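You operate a simulated robot arm through the tools that you are given. There is no shell and no other tool. Be economical: measure what you need, move in short steps, check, and stop when the job is done.

The job below is to be done with a simulated robot arm. You get a single attempt, and the scene is never put back.

TASK
Shut the press down: switch off, lowest heat, light pressure, brown sheet on the grey board, tray and drawer in.

Only the result counts: the job must be done as asked and must still hold three seconds after the hand-in. Knocking over, shifting, dropping, spilling or breaking anything else fails it. Flat cloth is picked up by pressing the open fingertips on it (5 to 10 N) and closing them slowly along it; thin cloth reads only 2 to 8 mm in the jaws.

THE ROBOT
A 7-joint arm with a three-finger gripper, on a carriage that runs on a rail from [0.001, -1.323] to [-0.001, 1.157] (x, y) and turns from -3.054 to 2.758 rad about z. Base frame: it is fixed where the carriage stands at the start and does not move with it; the origin is on the floor, on the carriage's upright axis, x ahead of it, y to its left, z up. Units: m, rad, N and s.
With the tool pointing down near the work surface it reaches from about 0.1 to 0.66 m from the robot's upright axis, wherever it stands. Its first joint turns from -2.007 to 2.007 rad. Places, roughly: grey board [0.7, -0.4, 0.8]; heat knob [0.8, -0.2, 0.9]; on-off switch [0.8, -0.3, 0.9]; press handle [0.9, 0.1, 1.3]; pressure knob [0.8, 0.1, 1.1]; table drawer [0.5, -0.5, 0.7]. Payload 2.69 kg.
Tool frame: the origin (TCP) lies between the finger pads and is the grasp point; the fingertips stand 0.03 m ahead of it; z points along the fingers, y is the line along which they close. The gripper opens to 0.128 m. The gripper's body begins 0.117 m behind the TCP.
Orientation is told as [roll, pitch, yaw] about the base's x, y, z axes, in that order, counted from this pose: with the fingers straight down and closing along the base's y, the tool's x points along the base's -x, its y along +y and its z along -z.

THE INTERFACE
- The arm moves only by the tool play_rows. Its argument "rows" is text: rows parted by semicolons, each of 7 numbers parted by spaces: the shift along the base's x, y, z in m, then the turn, a rotation vector about the base's x, y, z in rad, then the gripper command, from -1 (fully open) to 1 (shut), values between in proportion. In form: tx ty tz rx ry rz claw; .... A call has 1 to 20 rows; each row shifts and turns the commanded pose from where the row before left it. A row lasts 0.2 s, in which the tool goes at most 0.05 m and 0.15 rad; a call with a longer step from one row to the next is refused whole, and so is a gripper value outside its range. A pose out of reach is approached as far as the arm can. The call stops where the force on the tool passes 50 N (or 10 N more than at its start, if that is more) or the arm is blocked; 0.2 s more then pass. Each finger halts on what it meets, pressing with about 23 N; the grip force reading is that of the motor and also rises with nothing between the fingers. The clock runs only during rows and for 0.2 s after the last one: add rows that do not move to give the fingers time. It gives the time, the measured TCP pose, the force on the tool (base axes), the opening and the grip force at its end, in the units of the frame above (readings bear some noise), with the torque about the TCP (base axes, N m) and any sound that the robot's microphone picked up.
- Cameras (640 x 400 px; columns grow to the right, rows downward): "scene" is now at [0.0056, 0.1259, 1.7611]; the picture's right is [-0.56, -0.83, 0.00], its down [-0.62, 0.42, -0.66] and it looks along [0.55, -0.37, -0.75] (base axes); focal length 264 px, centre (320, 200). "wrist" rides on the gripper at [0.058, 0.054, -0.131] in the tool frame; the picture's right is [-0.68, 0.74, 0.00], its down [-0.61, -0.57, -0.55] and it looks along [-0.40, -0.37, 0.84] (tool axes); focal length 234 px, centre (320, 200). There is no depth. A picture from a camera that has moved, and an enlarged one, comes with that camera's place and axes in the base frame and with its lens.
- capture(camera): a new picture of that camera. No time passes.
- raise_lower(by): slides the trunk up (or, below 0, down) by that many m; the arm and the scene camera ride with it, the base frame stays. It gives what a move gives, with no picture.
- steer(legs): drives the robot by 1 to 6 legs, each [ahead, left, turn to the left] in m, m and rad, along the robot's own axes; the way and the turn of a leg run together, so that a leg with both is an arc; at most 1.5 m and 3.142 rad a leg. The arm and the cameras ride along, it lands a little off, and it stops where it bumps. It keeps to its track: a leg is cut to what the track allows. It gives what a move gives.
- turn_head(pan, tilt): turns the head with the scene camera to pan (to the left, within 2.705 rad either way) and tilt (down, from -0.506 to 1.204), counted from straight ahead of the robot. It gives what a move gives.
- close_up(camera, box): a new picture of the part [left, top, right, bottom] of that camera's present view, enlarged. No time passes.
- job_done(): hands the job in; it is judged then, once.

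Go step by step. Nothing tells you exact positions but the pictures and the camera data: compare them with the known pose of the tool, close in by small moves and look again before you grip or let go. The budget is 120 turns and 78 pictures, counting those below and the enlarged ones. Unless the task says otherwise, let go and move clear before handing in, and close with one line.

The tools are called after "Request:" by a JSON object that holds its "op" and its "data". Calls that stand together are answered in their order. play_rows: Moves the arm, as the interface text tells. Its arguments: {"type":"object","properties":{"rows":{"type":"string"}},"required":["rows"]} The other tools are called the same way: raise_lower (by) slides the trunk up or down; steer (legs) drives the base; turn_head (pan, tilt) turns the head that bears the scene camera; capture (camera) takes a picture; close_up (camera, box) takes an enlarged picture of a part of a camera's view; job_done () hands the job in.

At the start:

```text
time_s: 0.0
tool_pos: [0.3369, -0.2634, 1.2735]
tool_rot: [0.001, 0.0, 0.001]
contact_force: [0.0, 0.0, -0.6]
wrist_torque: [-0.01, 0.0, -0.02]
opening: 0.1283
grasp_force: 0.0
trunk travel left (down, up): [-0.925, 0.065]
robot x, y, heading: [0.0046, -0.0012, -0.001]
head pan, tilt: [-0.593, 0.848]
```

scene: 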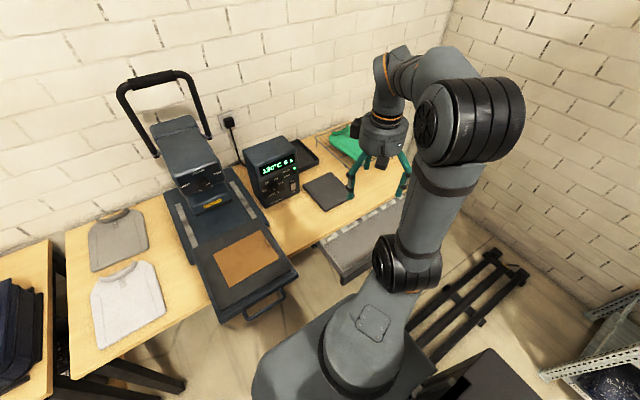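
wrist: 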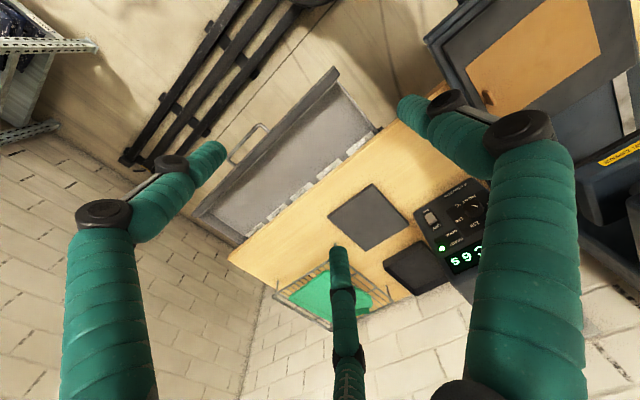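

I see the press with its tray pulled out (brown sheet on it), the control box, the grey board right of it, and an open drawer. I'll take closer looks first.

Request:
{"op": "close_up", "data": {"camera": "scene", "box": [230, 120, 350, 220]}}

Request:
{"op": "close_up", "data": {"camera": "scene", "box": [100, 60, 300, 330]}}

Request:
{"op": "close_up", "data": {"camera": "scene", "box": [280, 120, 420, 290]}}

```text
4.00 times, centred on (290, 170) of scene
camera zoom: at [0.0056, 0.1259, 1.7611], right [-0.56, -0.83, 0.0], down [-0.62, 0.42, -0.66], along [0.55, -0.37, -0.75], focal length 1054 px, centre (440, 320)
```

zoom: 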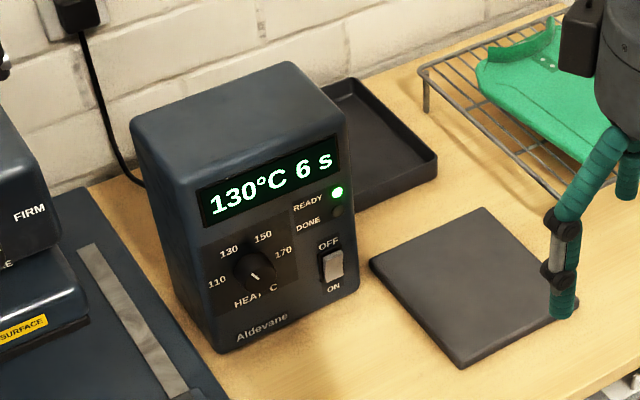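

```text
1.48 times, centred on (200, 195) of scene
camera zoom: at [0.0056, 0.1259, 1.7611], right [-0.56, -0.83, 0.0], down [-0.62, 0.42, -0.66], along [0.55, -0.37, -0.75], focal length 390 px, centre (498, 207)
```

zoom: 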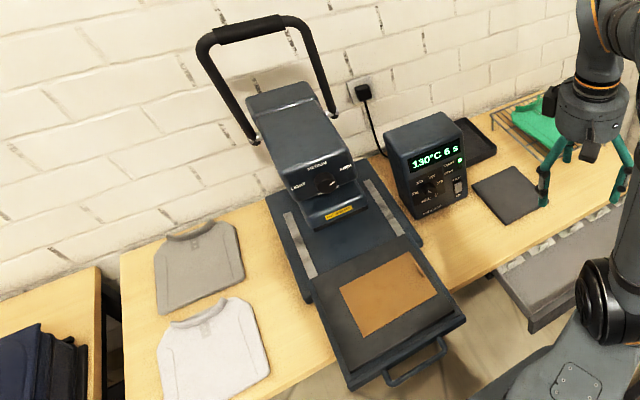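

```text
2.35 times, centred on (350, 205) of scene
camera zoom: at [0.0056, 0.1259, 1.7611], right [-0.56, -0.83, 0.0], down [-0.62, 0.42, -0.66], along [0.55, -0.37, -0.75], focal length 620 px, centre (249, 188)
```

zoom: 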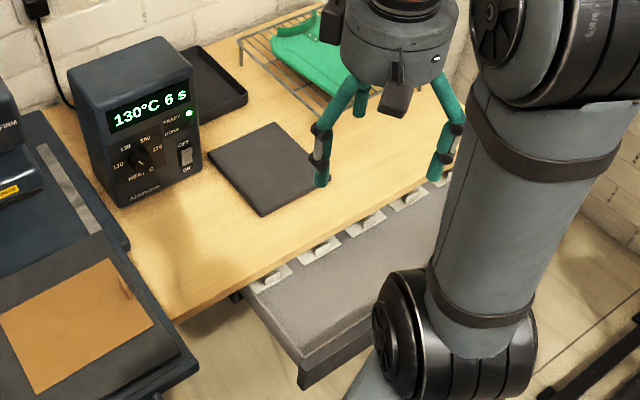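

The overview is clear; now I look closer at the pressure knob, the brown sheet and the drawer.

Request:
{"op": "close_up", "data": {"camera": "scene", "box": [180, 150, 240, 215]}}

Request:
{"op": "close_up", "data": {"camera": "scene", "box": [190, 220, 310, 330]}}

Request:
{"op": "close_up", "data": {"camera": "scene", "box": [252, 150, 302, 210]}}

```text
6.15 times, centred on (210, 182) of scene
camera zoom: at [0.0056, 0.1259, 1.7611], right [-0.56, -0.83, 0.0], down [-0.62, 0.42, -0.66], along [0.55, -0.37, -0.75], focal length 1621 px, centre (997, 308)
```

zoom: 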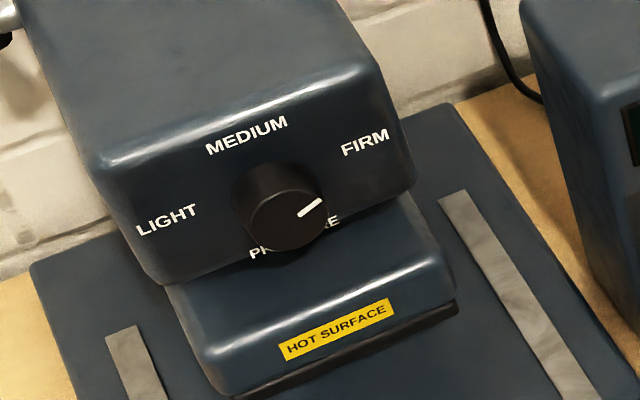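

```text
3.64 times, centred on (250, 275) of scene
camera zoom: at [0.0056, 0.1259, 1.7611], right [-0.56, -0.83, 0.0], down [-0.62, 0.42, -0.66], along [0.55, -0.37, -0.75], focal length 958 px, centre (574, -73)
```

zoom: 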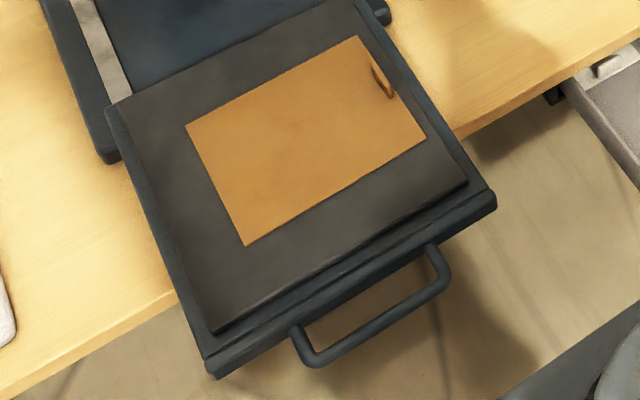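

```text
6.67 times, centred on (277, 180) of scene
camera zoom: at [0.0056, 0.1259, 1.7611], right [-0.56, -0.83, 0.0], down [-0.62, 0.42, -0.66], along [0.55, -0.37, -0.75], focal length 1756 px, centre (607, 333)
```

zoom: 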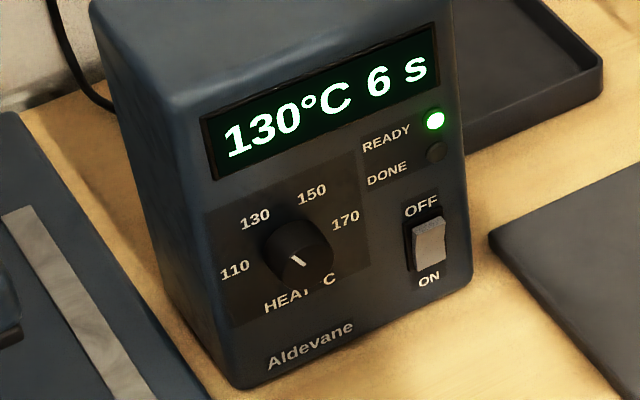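

The brown sheet has a raised tab at its far right corner, to be triangulated. I move the gripper above it and look with the wrist camera.

Request:
{"op": "play_rows", "data": {"rows": "0.0213 0.0243 -0.022 0 0 0 -1;0.0213 0.0243 -0.022 0 0 0 -1;0.0213 0.0243 -0.022 0 0 0 -1;0.0213 0.0243 -0.022 0 0 0 -1;0.0213 0.0243 -0.022 0 0 0 -1;0.0213 0.0243 -0.022 0 0 0 -1;0.0213 0.0243 -0.022 0 0 0 -1;0.0213 0.0243 -0.022 0 0 0 -1;0.0213 0.0243 -0.022 0 0 0 -1;0.0213 0.0243 -0.022 0 0 0 -1"}}

Request:
{"op": "capture", "data": {"camera": "wrist"}}

Request:
{"op": "capture", "data": {"camera": "scene"}}

```text
time_s: 2.2
tool_pos: [0.5507, -0.0207, 1.0525]
tool_rot: [-0.002, 0.0, -0.001]
contact_force: [0.8, -0.4, 1.6]
wrist_torque: [-0.06, 0.02, 0.0]
opening: 0.1279
grasp_force: 0.1
trunk travel left (down, up): [-0.925, 0.065]
robot x, y, heading: [-0.0033, 0.002, -0.004]
head pan, tilt: [-0.593, 0.848]
```

```text
69 pictures are left
camera wrist: at [0.4925, 0.0341, 1.1816], right [0.68, 0.74, 0.0], down [0.61, -0.57, 0.55], along [0.4, -0.37, -0.84], focal length 234 px, centre (320, 200)
```

wrist: 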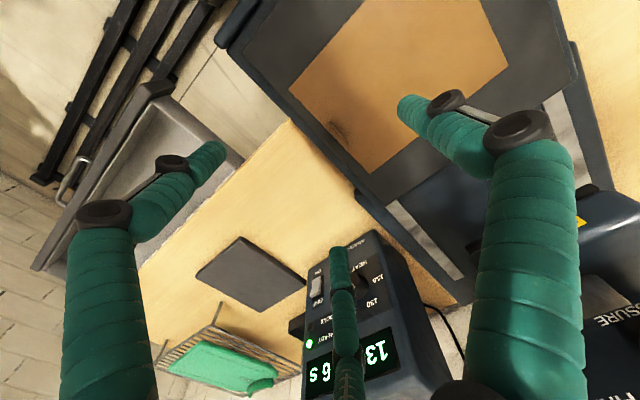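

```text
68 pictures are left
camera scene: at [0.0074, 0.1277, 1.761], right [-0.56, -0.83, 0.0], down [-0.62, 0.42, -0.66], along [0.55, -0.37, -0.75], focal length 264 px, centre (320, 200)
```

scene: 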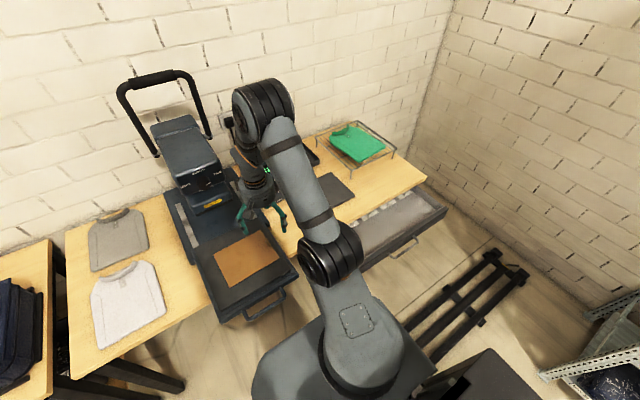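

The tab shows near (340,128) in the wrist view; I enlarge it.

Request:
{"op": "close_up", "data": {"camera": "wrist", "box": [270, 0, 510, 180]}}

```text
2.22 times, centred on (390, 90) of wrist
camera zoom: at [0.4925, 0.0341, 1.1816], right [0.68, 0.74, 0.0], down [0.61, -0.57, 0.55], along [0.4, -0.37, -0.84], focal length 520 px, centre (164, 444)
```

zoom: 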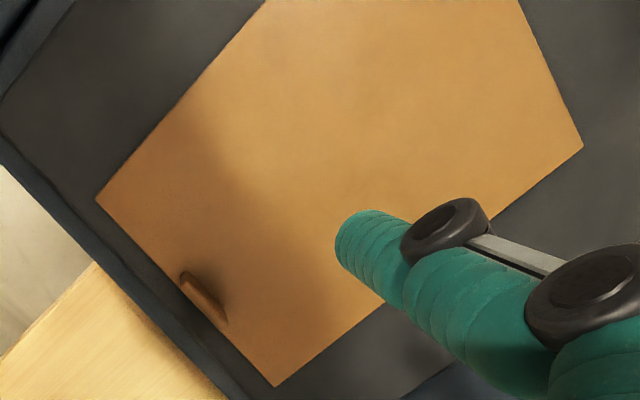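

Sheet plane comes out at z≈0.88, tab around (0.577, -0.013) running along x, so the y-closing jaws suit it. I move above it, partly close and look again.

Request:
{"op": "play_rows", "data": {"rows": "0.0135 0.004 -0.03 0 0 0 0;0.0135 0.004 -0.03 0 0 0 0.3;0 0 -0.03 0 0 0 0.3;0 0 0 0 0 0 0.3;0 0 0 0 0 0 0.3"}}

Request:
{"op": "capture", "data": {"camera": "wrist"}}

Request:
{"op": "close_up", "data": {"camera": "scene", "box": [210, 170, 310, 300]}}

```text
time_s: 3.4
tool_pos: [0.5778, -0.0141, 0.9641]
tool_rot: [-0.001, -0.001, -0.002]
contact_force: [-0.4, -0.9, -0.1]
wrist_torque: [0.01, 0.0, -0.03]
opening: 0.0448
grasp_force: 0.2
trunk travel left (down, up): [-0.925, 0.065]
robot x, y, heading: [-0.0, 0.0038, -0.002]
head pan, tilt: [-0.593, 0.848]
```

```text
66 pictures are left
camera wrist: at [0.5179, 0.0398, 1.0939], right [0.68, 0.74, 0.0], down [0.61, -0.57, 0.55], along [0.4, -0.37, -0.84], focal length 234 px, centre (320, 200)
```

wrist: 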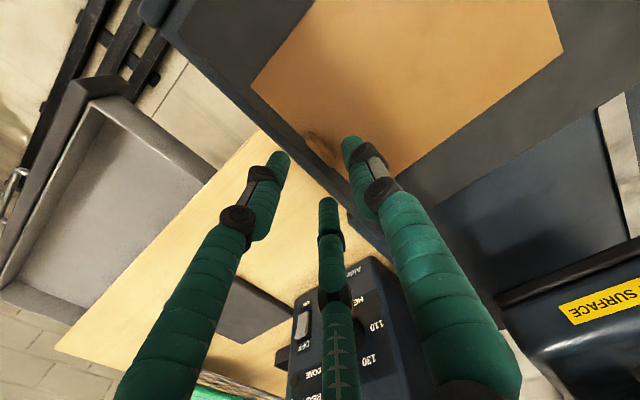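

```text
3.08 times, centred on (260, 235) of scene
camera zoom: at [0.0057, 0.1257, 1.7611], right [-0.56, -0.83, 0.0], down [-0.62, 0.42, -0.66], along [0.55, -0.37, -0.75], focal length 811 px, centre (505, 92)
```

zoom: 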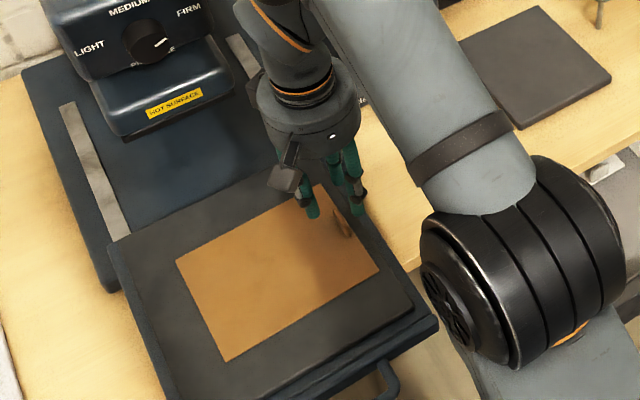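

The tab lies midway between the fingers at about (0.58, -0.014). I go down to just above the sheet.

Request:
{"op": "play_rows", "data": {"rows": "0 0 -0.02 0 0 0 0.3;0 0 -0.015 0 0 0 0.3;0 0 -0.01 0 0 0 0.3;0 0 -0.004 0 0 0 0.3;0 0 0 0 0 0 0.3"}}

Request:
{"op": "close_up", "data": {"camera": "wrist", "box": [220, 80, 420, 240]}}

```text
time_s: 4.6
tool_pos: [0.5763, -0.013, 0.9153]
tool_rot: [0.0, 0.0, -0.002]
contact_force: [0.4, -1.2, 0.3]
wrist_torque: [0.02, -0.01, 0.0]
opening: 0.0448
grasp_force: 0.1
trunk travel left (down, up): [-0.925, 0.065]
robot x, y, heading: [-0.0019, 0.0018, 0.002]
head pan, tilt: [-0.593, 0.848]
```

```text
2.50 times, centred on (320, 160) of wrist
camera zoom: at [0.5181, 0.0407, 1.0449], right [0.68, 0.74, 0.0], down [0.61, -0.57, 0.55], along [0.4, -0.37, -0.84], focal length 585 px, centre (320, 300)
```

zoom: 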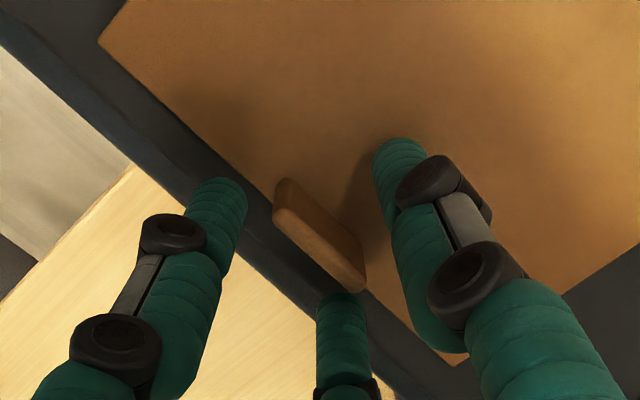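

A stiff little tab stands between the fingers. I close on it slowly.

Request:
{"op": "play_rows", "data": {"rows": "0 0 0 0 0 0 0.5;0 0 0 0 0 0 0.7;0 0 0 0 0 0 0.9;0 0 0 0 0 0 1;0 0 0 0 0 0 1;0 0 0 0 0 0 1"}}

Request:
{"op": "close_up", "data": {"camera": "wrist", "box": [220, 80, 420, 240]}}

```text
time_s: 6.0
tool_pos: [0.5759, -0.0133, 0.916]
tool_rot: [0.002, 0.0, -0.001]
contact_force: [0.7, 0.0, 0.2]
wrist_torque: [-0.06, -0.02, 0.0]
opening: 0.0091
grasp_force: 23.2
trunk travel left (down, up): [-0.925, 0.065]
robot x, y, heading: [-0.0008, -0.0007, 0.002]
head pan, tilt: [-0.593, 0.848]
```

```text
2.50 times, centred on (320, 160) of wrist
camera zoom: at [0.5181, 0.0407, 1.045], right [0.68, 0.74, 0.0], down [0.61, -0.57, 0.55], along [0.4, -0.37, -0.84], focal length 585 px, centre (320, 300)
```

zoom: 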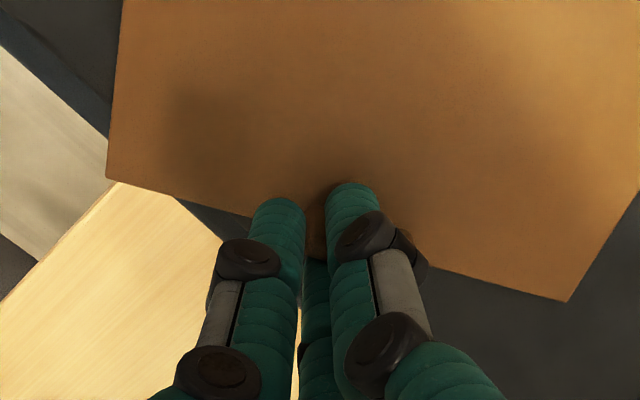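

The tab is held (9 mm), though the sheet turned about 30° in the grip, which I can correct with tool yaw. Lift a little and check.

Request:
{"op": "play_rows", "data": {"rows": "0 0 0.01 0 0 0 1;0 0 0.02 0 0 0 1;0 0 0.03 0 0 0 1;0 0 0.04 0 0 0 1;0 0 0.04 0 0 0 1;0 0 0 0 0 0 1"}}

Request:
{"op": "capture", "data": {"camera": "wrist"}}

Request:
{"op": "close_up", "data": {"camera": "scene", "box": [180, 150, 340, 300]}}

```text
time_s: 7.4
tool_pos: [0.5769, -0.0149, 1.0547]
tool_rot: [0.0, 0.0, -0.001]
contact_force: [-0.2, -0.1, -0.2]
wrist_torque: [-0.04, 0.02, 0.0]
opening: 0.0087
grasp_force: 22.6
trunk travel left (down, up): [-0.925, 0.065]
robot x, y, heading: [0.0025, 0.0024, 0.002]
head pan, tilt: [-0.593, 0.848]
```

```text
62 pictures are left
camera wrist: at [0.5184, 0.0398, 1.1855], right [0.68, 0.74, 0.0], down [0.62, -0.57, 0.55], along [0.4, -0.37, -0.84], focal length 234 px, centre (320, 200)
```

wrist: 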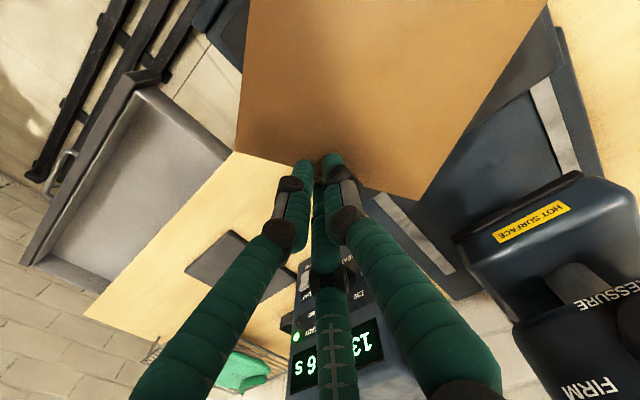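

```text
2.67 times, centred on (260, 225) of scene
camera zoom: at [0.0067, 0.126, 1.7611], right [-0.56, -0.83, 0.0], down [-0.62, 0.42, -0.66], along [0.55, -0.37, -0.75], focal length 703 px, centre (480, 133)
```

zoom: 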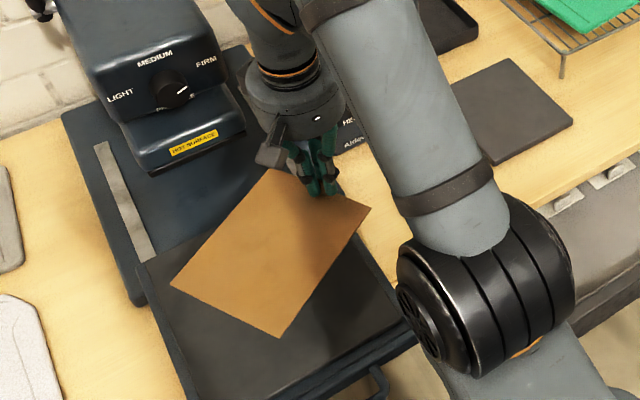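

The sheet is held flat and stiff. I raise and pull back, then drive along the rail to stand opposite the grey board.

Request:
{"op": "play_rows", "data": {"rows": "-0.015 0 0.035 0 0 0 1;-0.015 0 0.035 0 0 0 1;-0.015 0 0.035 0 0 0 1;-0.015 0 0.035 0 0 0 1;-0.015 0 0.01 0 0 0 1"}}

Request:
{"op": "steer", "data": {"legs": [[0, -0.4, 0]]}}

```text
time_s: 8.6
tool_pos: [0.5, -0.013, 1.204]
tool_rot: [-0.001, -0.001, 0.0]
contact_force: [-0.3, 0.1, -0.2]
wrist_torque: [0.0, 0.0, -0.05]
opening: 0.0087
grasp_force: 22.9
trunk travel left (down, up): [-0.925, 0.065]
robot x, y, heading: [-0.0006, 0.0023, -0.0]
head pan, tilt: [-0.593, 0.848]
```

```text
time_s: 11.1
tool_pos: [0.5009, -0.4141, 1.2035]
tool_rot: [0.001, 0.0, -0.002]
contact_force: [-0.5, 0.0, 0.1]
wrist_torque: [0.01, -0.04, -0.02]
opening: 0.0086
grasp_force: 22.8
trunk travel left (down, up): [-0.925, 0.065]
robot x, y, heading: [-0.0006, -0.4008, -0.003]
head pan, tilt: [-0.593, 0.848]
```

Now at the right y; I turn the sheet clockwise about 121°.

Request:
{"op": "play_rows", "data": {"rows": "0 0 0 0 0 -0.14 1;0 0 0 0 0 -0.14 1;0 0 0 0 0 -0.14 1;0 0 0 0 0 -0.14 1;0 0 0 0 0 -0.14 1;0 0 0 0 0 -0.14 1;0 0 0 0 0 -0.14 1;0 0 0 0 0 -0.14 1;0 0 0 0 0 -0.14 1;0 0 0 0 0 -0.14 1;0 0 0 0 0 -0.14 1;0 0 0 0 0 -0.14 1;0 0 0 0 0 -0.14 1;0 0 0 0 0 -0.14 1;0 0 0 0 0 -0.14 1;0 0 0 0 0 0 1"}}

Request:
{"op": "capture", "data": {"camera": "wrist"}}

Request:
{"op": "capture", "data": {"camera": "scene"}}

```text
time_s: 14.5
tool_pos: [0.5009, -0.4149, 1.2037]
tool_rot: [0.0, -0.001, -2.104]
contact_force: [0.8, -0.7, -1.2]
wrist_torque: [0.0, 0.04, -0.01]
opening: 0.0084
grasp_force: 23.1
trunk travel left (down, up): [-0.925, 0.065]
robot x, y, heading: [0.0036, -0.4016, 0.0]
head pan, tilt: [-0.593, 0.848]
```

```text
60 pictures are left
camera wrist: at [0.5769, -0.3909, 1.3329], right [0.29, -0.96, 0.0], down [-0.8, -0.24, 0.55], along [-0.52, -0.16, -0.84], focal length 234 px, centre (320, 200)
```

wrist: 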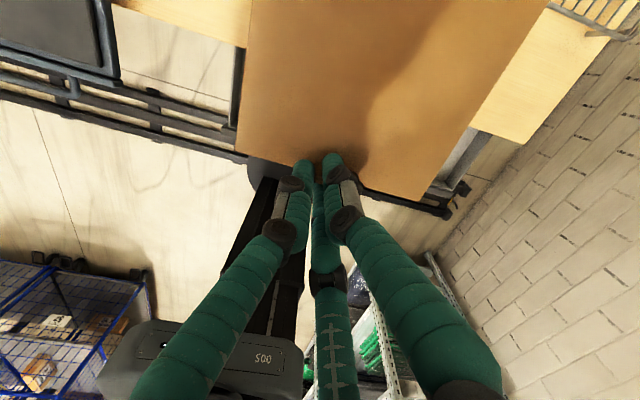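

```text
59 pictures are left
camera scene: at [0.0061, -0.2758, 1.7611], right [-0.56, -0.83, 0.0], down [-0.62, 0.42, -0.66], along [0.55, -0.37, -0.75], focal length 264 px, centre (320, 200)
```

scene: 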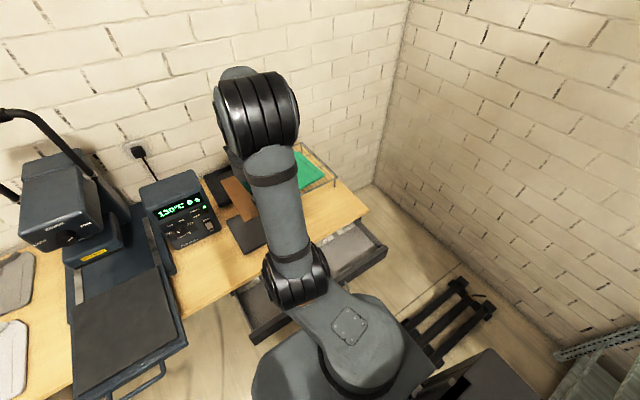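

The sheet's near edge now lies along y. I advance over the board and lower partway.

Request:
{"op": "play_rows", "data": {"rows": "0.027 0.002 -0.04 0 0 0 1;0.027 0.002 -0.04 0 0 0 1;0.027 0.002 -0.04 0 0 0 1;0.027 0.002 -0.04 0 0 0 1;0.028 0.002 -0.04 0 0 0 1;0 0 -0.04 0 0 0 1;0 0 -0.04 0 0 0 1;0 0 0 0 0 0 1"}}

Request:
{"op": "capture", "data": {"camera": "wrist"}}

Request:
{"op": "close_up", "data": {"camera": "scene", "box": [180, 120, 360, 270]}}

```text
time_s: 16.3
tool_pos: [0.6387, -0.4054, 0.9224]
tool_rot: [0.002, 0.001, -2.1]
contact_force: [0.4, 0.3, -0.3]
wrist_torque: [0.0, 0.04, 0.0]
opening: 0.0088
grasp_force: 22.6
trunk travel left (down, up): [-0.925, 0.065]
robot x, y, heading: [-0.0014, -0.4033, 0.002]
head pan, tilt: [-0.593, 0.848]
```

```text
58 pictures are left
camera wrist: at [0.7138, -0.3812, 1.0525], right [0.29, -0.96, 0.0], down [-0.8, -0.24, 0.55], along [-0.52, -0.16, -0.84], focal length 234 px, centre (320, 200)
```

wrist: 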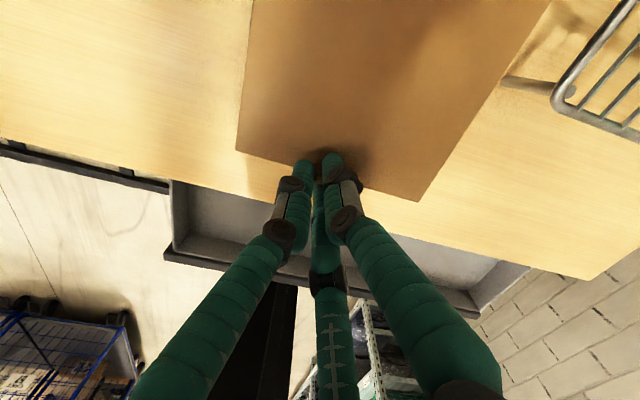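

```text
2.67 times, centred on (270, 195) of scene
camera zoom: at [0.0049, -0.2757, 1.7611], right [-0.56, -0.83, 0.0], down [-0.62, 0.42, -0.66], along [0.55, -0.37, -0.75], focal length 703 px, centre (453, 213)
```

zoom: 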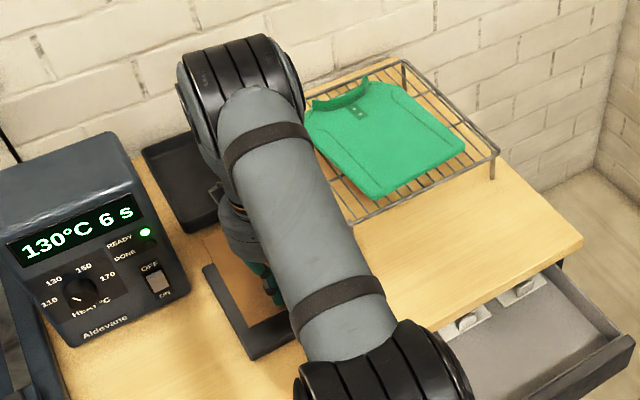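

The board's near-left corner triangulates to (0.629, -0.328), top z≈0.804, agreeing with my plan. I lower to just above it and look.

Request:
{"op": "play_rows", "data": {"rows": "-0.003 0 -0.025 0 0 0 1;0 0 -0.02 0 0 0 1;0 0 -0.015 0 0 0 1;0 0 0 0 0 0 1"}}

Request:
{"op": "capture", "data": {"camera": "wrist"}}

Request:
{"op": "close_up", "data": {"camera": "scene", "box": [225, 180, 305, 265]}}

```text
time_s: 17.3
tool_pos: [0.6339, -0.4064, 0.8631]
tool_rot: [0.002, 0.002, -2.101]
contact_force: [0.1, 0.5, -0.4]
wrist_torque: [-0.01, -0.01, 0.0]
opening: 0.0086
grasp_force: 23.2
trunk travel left (down, up): [-0.925, 0.065]
robot x, y, heading: [0.0002, -0.4039, -0.001]
head pan, tilt: [-0.593, 0.848]
```

```text
56 pictures are left
camera wrist: at [0.7102, -0.3819, 0.9932], right [0.29, -0.96, 0.0], down [-0.8, -0.24, 0.55], along [-0.52, -0.16, -0.84], focal length 234 px, centre (320, 200)
```

wrist: 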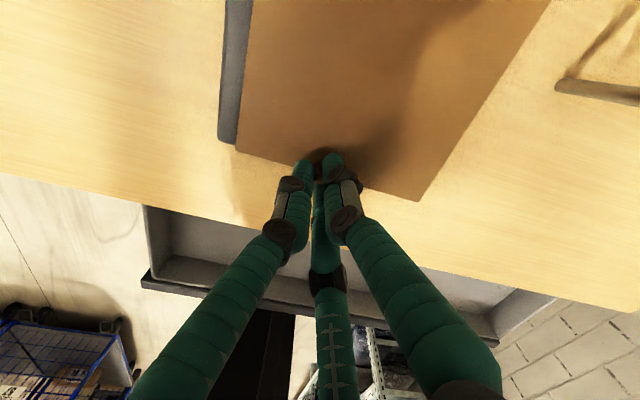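

```text
4.71 times, centred on (265, 222) of scene
camera zoom: at [0.0057, -0.2756, 1.7611], right [-0.56, -0.83, 0.0], down [-0.62, 0.42, -0.66], along [0.55, -0.37, -0.75], focal length 1240 px, centre (579, 94)
```

zoom: 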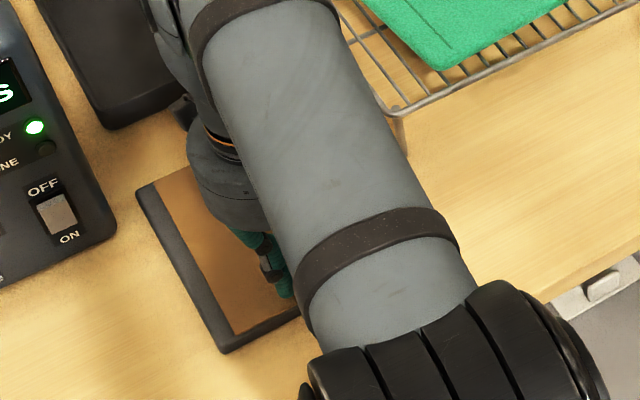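

Sheet is inside the board outline with margins about 7 mm near and more at the far end; I nudge +4 mm in x and y and lower to contact.

Request:
{"op": "play_rows", "data": {"rows": "0.004 0.004 -0.008 0 0 0 1;0 0 -0.006 0 0 0 1;0 0 -0.004 0 0 0 1;0 0 -0.002 0 0 0 1;0 0 0 0 0 0 1"}}

Request:
{"op": "capture", "data": {"camera": "wrist"}}

```text
time_s: 18.5
tool_pos: [0.6374, -0.4016, 0.8473]
tool_rot: [0.008, 0.005, -2.102]
contact_force: [-1.2, -3.6, 40.5]
wrist_torque: [-0.19, 0.1, -0.09]
opening: 0.0085
grasp_force: 22.6
trunk travel left (down, up): [-0.925, 0.065]
robot x, y, heading: [0.0025, -0.4013, 0.004]
head pan, tilt: [-0.593, 0.848]
```

```text
54 pictures are left
camera wrist: at [0.7123, -0.3781, 0.9785], right [0.29, -0.96, 0.0], down [-0.8, -0.24, 0.54], along [-0.52, -0.16, -0.84], focal length 234 px, centre (320, 200)
```

wrist: 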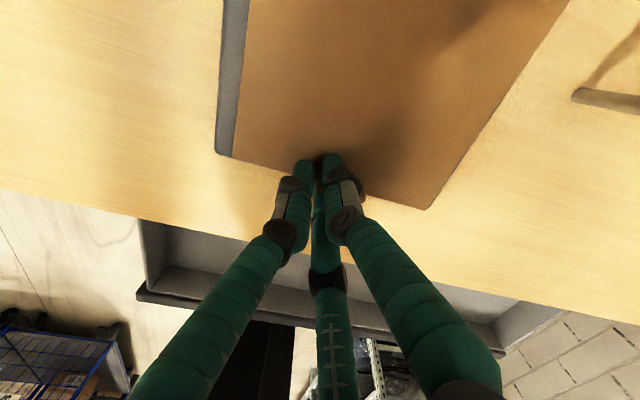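

Contact is firm, so I relieve the push by 3 mm, and check the margins in an enlarged view.

Request:
{"op": "play_rows", "data": {"rows": "0 0 0.003 0 0 0 1;0 0 0 0 0 0 1"}}

Request:
{"op": "close_up", "data": {"camera": "wrist", "box": [200, 0, 600, 250]}}

```text
time_s: 19.1
tool_pos: [0.638, -0.402, 0.8476]
tool_rot: [0.007, 0.002, -2.099]
contact_force: [2.9, -1.8, 28.4]
wrist_torque: [-0.05, -0.08, -0.11]
opening: 0.0082
grasp_force: 23.7
trunk travel left (down, up): [-0.925, 0.065]
robot x, y, heading: [0.0015, -0.4023, 0.0]
head pan, tilt: [-0.593, 0.848]
```

```text
1.60 times, centred on (400, 125) of wrist
camera zoom: at [0.7129, -0.3778, 0.9783], right [0.29, -0.96, 0.0], down [-0.8, -0.25, 0.54], along [-0.52, -0.16, -0.84], focal length 375 px, centre (192, 320)
```

zoom: 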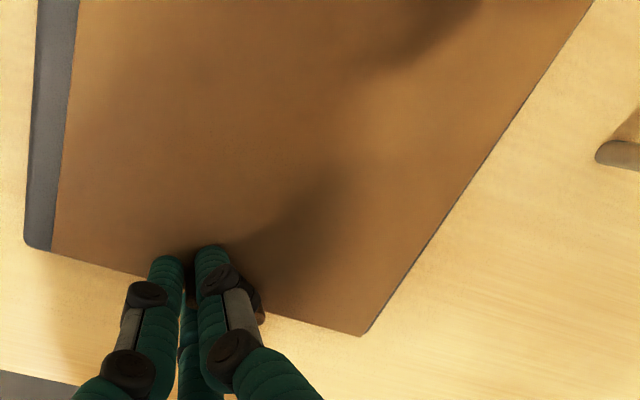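

The sheet lies flush with the board's near and right edges; I lift slightly and shift it +6 mm x, +7 mm y to centre it, then lower gently.

Request:
{"op": "play_rows", "data": {"rows": "0 0 0.005 0 0 0 1;0 0 0.003 0 0 0 1;0.006 0.007 0 0 0 0 1;0 0 0 0 0 0 1;0 0 -0.003 0 0 0 1;0 0 -0.003 0 0 0 1;0 0 0 0 0 0 1"}}

Request:
{"op": "close_up", "data": {"camera": "wrist", "box": [200, 0, 600, 250]}}

```text
time_s: 20.7
tool_pos: [0.6451, -0.3935, 0.8478]
tool_rot: [0.002, 0.0, -2.098]
contact_force: [0.4, -0.2, 1.9]
wrist_torque: [0.16, -0.04, -0.04]
opening: 0.0086
grasp_force: 23.3
trunk travel left (down, up): [-0.925, 0.065]
robot x, y, heading: [0.0014, -0.4011, -0.0]
head pan, tilt: [-0.593, 0.848]
```

```text
1.60 times, centred on (400, 125) of wrist
camera zoom: at [0.7205, -0.37, 0.9785], right [0.29, -0.96, 0.0], down [-0.8, -0.25, 0.55], along [-0.52, -0.16, -0.84], focal length 375 px, centre (192, 320)
```

zoom: 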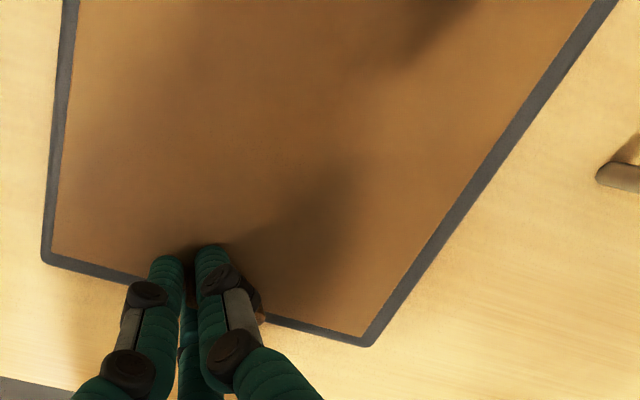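

Margins are now even all round and contact is light. I open and lift straight up.

Request:
{"op": "play_rows", "data": {"rows": "0 0 -0.001 0 0 0 1;0 0 0 0 0 0 0.8;0 0 0 0 0 0 0.6;0 0 0 0 0 0 0.5;0 0 0 0 0 0 0.5;0 0 0.01 0 0 0 0.5;0 0 0.03 0 0 0 0.5;0 0 0.04 0 0 0 0.5;0 0 0.05 0 0 0 0.5;0 0 0 0 0 0 0.5"}}

Request:
{"op": "capture", "data": {"camera": "wrist"}}

```text
time_s: 22.9
tool_pos: [0.6455, -0.3956, 0.9762]
tool_rot: [0.0, -0.002, -2.102]
contact_force: [-0.1, 0.1, -0.3]
wrist_torque: [0.01, 0.01, -0.04]
opening: 0.0321
grasp_force: 0.1
trunk travel left (down, up): [-0.925, 0.065]
robot x, y, heading: [-0.0026, -0.4015, -0.002]
head pan, tilt: [-0.593, 0.848]
```

```text
51 pictures are left
camera wrist: at [0.721, -0.3707, 1.1059], right [0.29, -0.96, 0.0], down [-0.8, -0.24, 0.55], along [-0.53, -0.16, -0.83], focal length 234 px, centre (320, 200)
```

wrist: 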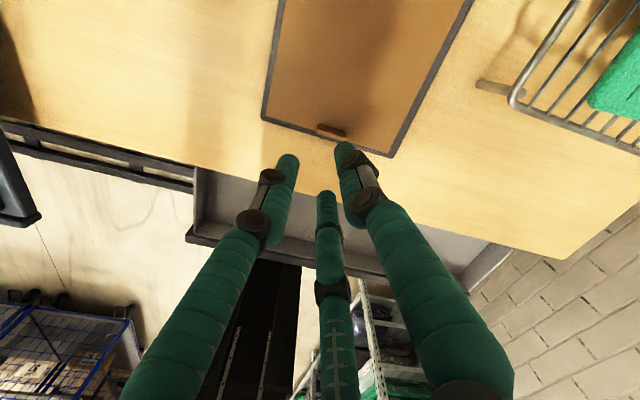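

The sheet is placed. Next I back off, unwind the yaw, then point the fingers forward (+x) for the switch and knobs.

Request:
{"op": "play_rows", "data": {"rows": "-0.02 0 0.03 0 0 0.14 0;-0.02 0 0.03 0 0 0.14 0;-0.02 0 0.03 0 0 0.14 0;-0.02 0 0.03 0 0 0.14 0;-0.02 0 0.02 0 0 0.14 0;-0.02 0 0 0 0 0.14 0;-0.02 0 0 0 0 0.14 0;-0.02 0 0 0 0 0.14 0;-0.02 0 0 0 0 0.14 0;0 0 0 0 0 0.14 0;0 0 0 0 0 0.14 0;0 0 0 0 0 0.14 0;0 0 0 0 0 0.14 0;0 0 0 0 0 0.14 0;0 0 0 0 0 0.14 0"}}

Request:
{"op": "play_rows", "data": {"rows": "0 0.005 -0.01 0 -0.1428 0 0;0 0.005 -0.01 0 -0.1428 0 0;0 0.005 -0.01 0 -0.1428 0 0;0 0.005 -0.01 0 -0.1428 0 0;0 0.005 -0.01 0 -0.1428 0 0;0 0.005 -0.01 0 -0.1428 0 0;0 0.005 -0.01 0 -0.1428 0 0;0 0.005 -0.01 0 -0.1428 0 0;0 0.005 -0.01 0 -0.1428 0 0;0 0.005 -0.01 0 -0.1428 0 0;0 0.005 -0.01 0 -0.1428 0 0;0 0.005 0 0 0 0 0;0 0 0 0 0 0 0"}}

Request:
{"op": "capture", "data": {"camera": "wrist"}}

Request:
{"op": "capture", "data": {"camera": "scene"}}

```text
time_s: 26.1
tool_pos: [0.4646, -0.3941, 1.1165]
tool_rot: [0.001, -0.001, 0.002]
contact_force: [0.1, -0.1, -1.0]
wrist_torque: [0.01, -0.02, -0.01]
opening: 0.0637
grasp_force: 0.2
trunk travel left (down, up): [-0.925, 0.065]
robot x, y, heading: [-0.0023, -0.4021, 0.001]
head pan, tilt: [-0.593, 0.848]
```

```text
time_s: 27.6
tool_pos: [0.5383, -0.2818, 1.0934]
tool_rot: [0.038, -0.826, 0.159]
contact_force: [1.4, 0.2, 0.0]
wrist_torque: [-0.01, 0.03, 0.0]
opening: 0.0642
grasp_force: 0.0
out of reach, approached as far as the arm can: row 2, 3, 6, 7
trunk travel left (down, up): [-0.925, 0.065]
robot x, y, heading: [-0.0012, -0.4053, -0.003]
head pan, tilt: [-0.593, 0.848]
stopped in row 7: the arm was blocked; the commanded pose is now the measured one
```

```text
50 pictures are left
camera wrist: at [0.3951, -0.255, 1.1403], right [0.32, 0.8, 0.52], down [0.12, -0.57, 0.81], along [0.94, -0.19, -0.28], focal length 234 px, centre (320, 200)
```

wrist: 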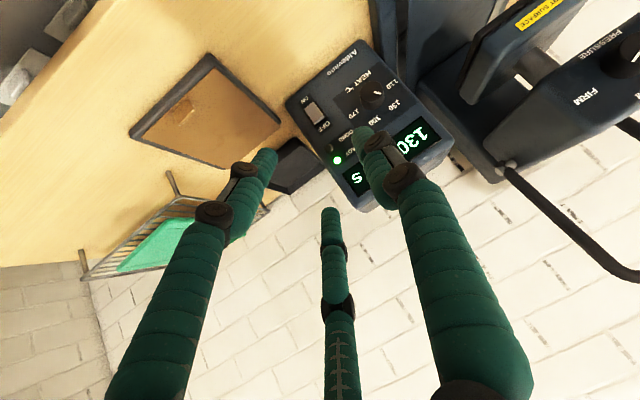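

```text
49 pictures are left
camera scene: at [0.0143, -0.2733, 1.7599], right [-0.56, -0.83, 0.0], down [-0.62, 0.42, -0.66], along [0.54, -0.37, -0.75], focal length 264 px, centre (320, 200)
```

scene: 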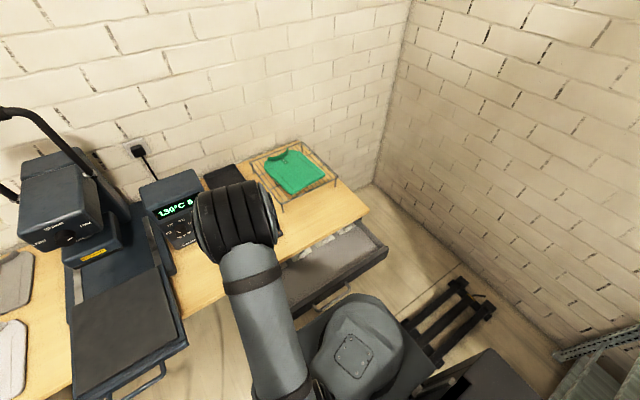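

The arm was too folded to tip the hand fully. I advance first (more reach, wrist further out), correcting yaw, and then tip on.

Request:
{"op": "play_rows", "data": {"rows": "0.03 0 0.015 -0.005 0 -0.037 0;0.03 0 0.015 -0.005 0 -0.037 0;0.03 0 0.015 -0.005 0 -0.037 0;0.03 0 0.015 -0.005 0 -0.037 0;0.03 0 0.015 -0.005 0 -0.037 0;0 0 0 0 0 0 0"}}

Request:
{"op": "play_rows", "data": {"rows": "0.005 0 0 0 -0.1 0 0;0.005 0 0 0 -0.1 0 0;0.005 0 0 0 -0.1 0 0;0.005 0 0 0 -0.1 0 0;0.005 0 0 0 -0.1 0 0;0 0 0 0 0 0 0"}}

```text
time_s: 29.0
tool_pos: [0.6822, -0.2855, 1.1725]
tool_rot: [0.002, -0.827, -0.002]
contact_force: [0.4, 0.5, 0.2]
wrist_torque: [0.04, -0.02, -0.03]
opening: 0.064
grasp_force: 0.0
trunk travel left (down, up): [-0.925, 0.065]
robot x, y, heading: [0.0036, -0.3997, 0.001]
head pan, tilt: [-0.593, 0.848]
```

```text
time_s: 30.4
tool_pos: [0.7745, -0.294, 1.1997]
tool_rot: [0.022, -1.275, -0.041]
contact_force: [-0.8, 0.4, 0.9]
wrist_torque: [-0.02, -0.01, 0.01]
opening: 0.0638
grasp_force: 0.0
out of reach, approached as far as the arm can: row 3, 4, 5
trunk travel left (down, up): [-0.925, 0.065]
robot x, y, heading: [-0.0005, -0.4004, -0.002]
head pan, tilt: [-0.593, 0.848]
```

Pitch is better further out. I raise the tool relative to the trunk, then will lower the trunk to bring the shoulder to the work height.

Request:
{"op": "play_rows", "data": {"rows": "0.01 0 0.04 0 0 0 0;0.01 0 0.04 0 0 0 0;0.01 0 0.04 0 0 0 0;0.01 0 0.04 0 0 0 0;0 0 0.04 0 0 0 0;0 0 0 0 -0.08 0 0;0 0 0 0 -0.08 0 0;0 0 0 0 -0.08 0 0;0 0 0 0 0 0 0"}}

Request:
{"op": "capture", "data": {"camera": "scene"}}

```text
time_s: 32.4
tool_pos: [0.8111, -0.2773, 1.3948]
tool_rot: [0.039, -1.514, -0.032]
contact_force: [0.2, -0.5, 0.4]
wrist_torque: [0.02, -0.03, 0.03]
opening: 0.0641
grasp_force: 0.1
trunk travel left (down, up): [-0.925, 0.065]
robot x, y, heading: [0.0006, -0.4008, -0.002]
head pan, tilt: [-0.593, 0.848]
```

```text
48 pictures are left
camera scene: at [0.0059, -0.2757, 1.7611], right [-0.56, -0.83, 0.0], down [-0.62, 0.42, -0.66], along [0.55, -0.37, -0.75], focal length 264 px, centre (320, 200)
```

scene: 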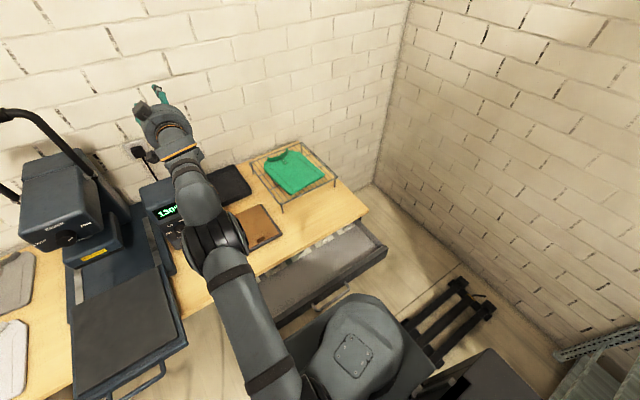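

I lower the trunk 0.25 m with the hand staying above the box, then retract to see if the pose resolves.

Request:
{"op": "raise_lower", "data": {"by": -0.25}}

Request:
{"op": "play_rows", "data": {"rows": "-0.02 0 0.03 0 0 0 0;-0.02 0 0.03 0 0 0 0;-0.02 0 0.03 0 0 0 0;-0.02 0 0.02 0 0 0 0;0 0 0 0 0 0 0"}}

```text
time_s: 35.0
tool_pos: [0.8108, -0.2787, 1.1463]
tool_rot: [0.038, -1.514, -0.034]
contact_force: [-0.1, -0.1, -0.3]
wrist_torque: [0.01, 0.01, -0.01]
opening: 0.0639
grasp_force: 0.1
trunk travel left (down, up): [-0.675, 0.315]
robot x, y, heading: [-0.0003, -0.4015, 0.003]
head pan, tilt: [-0.593, 0.848]
```

```text
time_s: 36.2
tool_pos: [0.7378, -0.295, 1.2526]
tool_rot: [0.031, -1.51, -0.049]
contact_force: [0.1, -0.8, 1.4]
wrist_torque: [-0.03, 0.02, 0.0]
opening: 0.0639
grasp_force: 0.0
trunk travel left (down, up): [-0.675, 0.315]
robot x, y, heading: [-0.0018, -0.4021, -0.002]
head pan, tilt: [-0.593, 0.848]
```

That works: the lower shoulder gives horizontal retraction. I retract further and look before lowering the trunk more.

Request:
{"op": "play_rows", "data": {"rows": "-0.02 0 0 0 0 0 0;-0.02 0 0 0 0 0 0;-0.02 0 0 0 0 0 0;-0.02 0 0 0 0 0 0;0 0 0 0 0 0 0"}}

Request:
{"op": "capture", "data": {"camera": "scene"}}

```text
time_s: 37.4
tool_pos: [0.667, -0.2739, 1.2535]
tool_rot: [0.041, -1.516, -0.038]
contact_force: [-0.1, -0.2, 0.6]
wrist_torque: [0.0, 0.02, 0.02]
opening: 0.064
grasp_force: 0.1
out of reach, approached as far as the arm can: row 1, 2
trunk travel left (down, up): [-0.675, 0.315]
robot x, y, heading: [-0.0005, -0.4028, -0.002]
head pan, tilt: [-0.593, 0.848]
```

```text
47 pictures are left
camera scene: at [0.0059, -0.2758, 1.5104], right [-0.56, -0.83, 0.0], down [-0.62, 0.42, -0.66], along [0.55, -0.37, -0.75], focal length 264 px, centre (320, 200)
```

scene: 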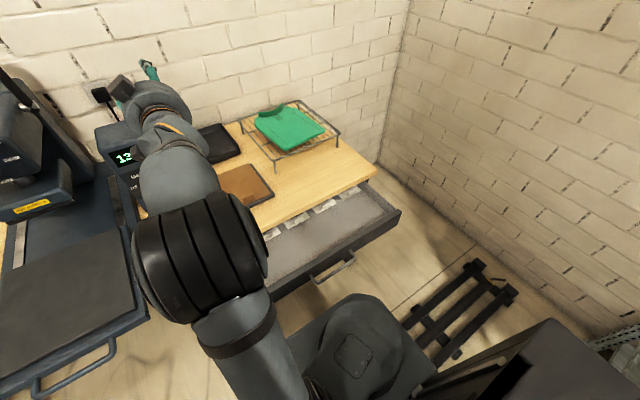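

The arm poses fine now. I move the carriage left to y≈-0.2 so the lowered arm stays clear of the open drawer, first shifting the hand right to stay clear of the press head.

Request:
{"op": "play_rows", "data": {"rows": "0 -0.04 0 0 0 0 0;0 -0.04 0 0 0 0 0;0 -0.04 0 0 0 0 0;0 -0.03 0 0 0 0 0;0 0 0 0 0 0 0"}}

Request:
{"op": "steer", "data": {"legs": [[0, 0.18, 0]]}}

Request:
{"op": "raise_lower", "data": {"by": -0.2}}

Request:
{"op": "capture", "data": {"camera": "wrist"}}

Request:
{"op": "capture", "data": {"camera": "scene"}}

```text
time_s: 38.6
tool_pos: [0.6665, -0.4237, 1.2535]
tool_rot: [0.045, -1.514, -0.041]
contact_force: [-0.4, 0.1, -0.3]
wrist_torque: [0.01, 0.01, -0.01]
opening: 0.0643
grasp_force: 0.0
trunk travel left (down, up): [-0.675, 0.315]
robot x, y, heading: [0.0022, -0.4034, -0.001]
head pan, tilt: [-0.593, 0.848]
```

```text
time_s: 40.1
tool_pos: [0.6666, -0.2414, 1.2535]
tool_rot: [0.025, -1.515, -0.018]
contact_force: [0.7, 0.5, 0.1]
wrist_torque: [0.0, 0.01, -0.01]
opening: 0.0639
grasp_force: 0.1
trunk travel left (down, up): [-0.675, 0.315]
robot x, y, heading: [0.0029, -0.2245, 0.003]
head pan, tilt: [-0.593, 0.848]
```

```text
time_s: 42.3
tool_pos: [0.6671, -0.2431, 1.0537]
tool_rot: [0.037, -1.514, -0.032]
contact_force: [-0.6, -0.4, 0.3]
wrist_torque: [0.0, 0.0, 0.0]
opening: 0.0639
grasp_force: 0.0
trunk travel left (down, up): [-0.475, 0.515]
robot x, y, heading: [0.0009, -0.2218, 0.004]
head pan, tilt: [-0.593, 0.848]
```

```text
46 pictures are left
camera wrist: at [0.5321, -0.1884, 1.0016], right [0.03, 0.74, 0.68], down [-0.51, -0.57, 0.64], along [0.86, -0.37, 0.36], focal length 234 px, centre (320, 200)
```

wrist: 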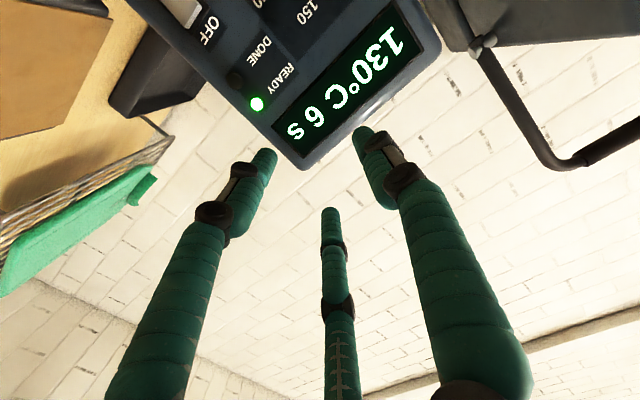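

```text
45 pictures are left
camera scene: at [0.0054, -0.0963, 1.3111], right [-0.56, -0.83, 0.0], down [-0.62, 0.42, -0.66], along [0.55, -0.37, -0.75], focal length 264 px, centre (320, 200)
```

scene: 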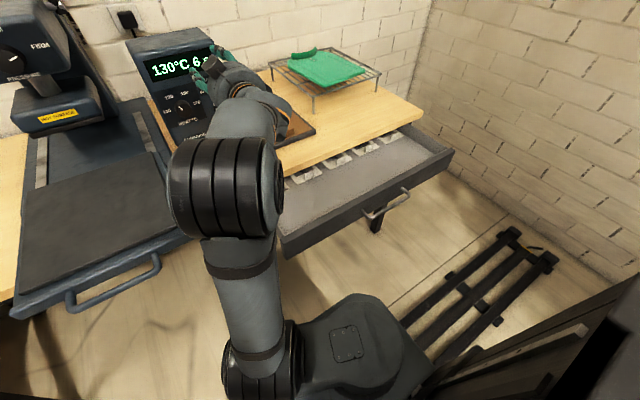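

Clear. I lower trunk 0.1 and arm 0.05, fixing the last bit of pitch, and look at the panel.

Request:
{"op": "raise_lower", "data": {"by": -0.1}}

Request:
{"op": "play_rows", "data": {"rows": "0 0.005 -0.02 0 -0.03 0 0;0 0.005 -0.02 0 -0.027 0 0;0 0 -0.02 0 0 0 0;0 0 0 0 0 0 0"}}

Request:
{"op": "capture", "data": {"camera": "wrist"}}

Request:
{"op": "capture", "data": {"camera": "scene"}}

```text
time_s: 43.6
tool_pos: [0.6667, -0.2431, 0.9538]
tool_rot: [0.039, -1.515, -0.029]
contact_force: [-0.4, 0.3, 0.4]
wrist_torque: [0.01, -0.01, 0.02]
opening: 0.0639
grasp_force: 0.0
trunk travel left (down, up): [-0.375, 0.615]
robot x, y, heading: [-0.0028, -0.2236, 0.007]
head pan, tilt: [-0.593, 0.848]
```

```text
time_s: 44.6
tool_pos: [0.6675, -0.2321, 0.894]
tool_rot: [2.352, -1.57, -2.344]
contact_force: [0.2, -0.6, -0.5]
wrist_torque: [0.01, -0.01, -0.01]
opening: 0.0642
grasp_force: 0.0
trunk travel left (down, up): [-0.375, 0.615]
robot x, y, heading: [0.0027, -0.2207, 0.007]
head pan, tilt: [-0.593, 0.848]
```

```text
44 pictures are left
camera wrist: at [0.5369, -0.1784, 0.8341], right [-0.01, 0.74, 0.68], down [-0.55, -0.57, 0.61], along [0.84, -0.37, 0.4], focal length 234 px, centre (320, 200)
```

wrist: 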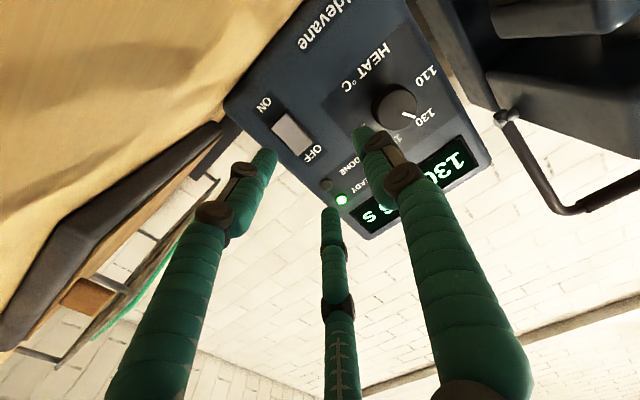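

```text
43 pictures are left
camera scene: at [0.0056, -0.0963, 1.2111], right [-0.56, -0.83, 0.0], down [-0.62, 0.42, -0.66], along [0.55, -0.37, -0.75], focal length 264 px, centre (320, 200)
```

scene: 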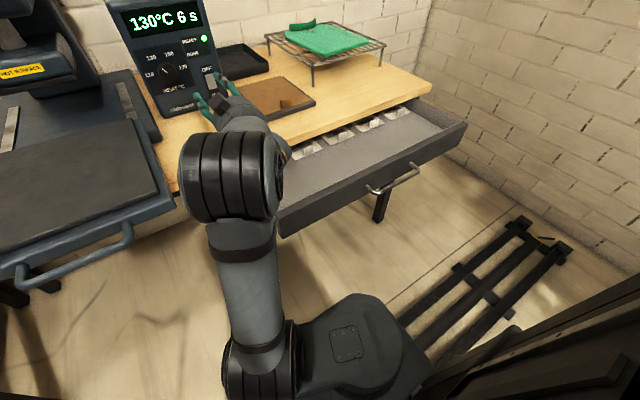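

Good pose. I enlarge both views for accurate switch and knob positions.

Request:
{"op": "close_up", "data": {"camera": "wrist", "box": [220, 20, 500, 240]}}

Request:
{"op": "close_up", "data": {"camera": "scene", "box": [100, 0, 260, 125]}}

```text
1.82 times, centred on (360, 130) of wrist
camera zoom: at [0.5369, -0.1784, 0.8341], right [-0.01, 0.74, 0.68], down [-0.55, -0.57, 0.61], along [0.84, -0.37, 0.4], focal length 426 px, centre (247, 327)
```

zoom: 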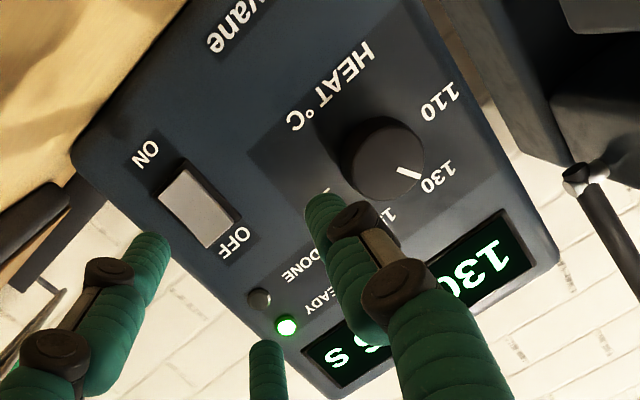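

```text
3.20 times, centred on (180, 62) of scene
camera zoom: at [0.0056, -0.0963, 1.2111], right [-0.56, -0.83, 0.0], down [-0.62, 0.42, -0.66], along [0.55, -0.37, -0.75], focal length 843 px, centre (768, 640)
```

zoom: 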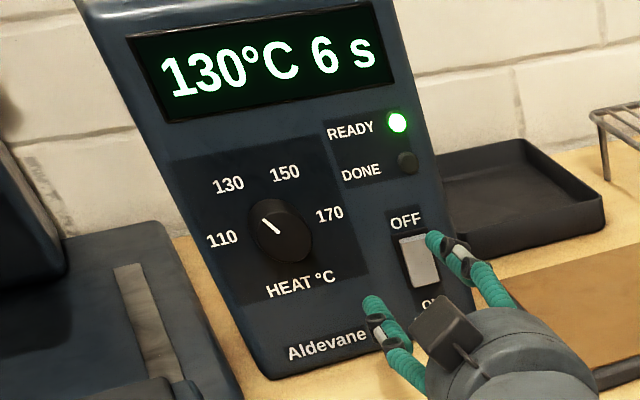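

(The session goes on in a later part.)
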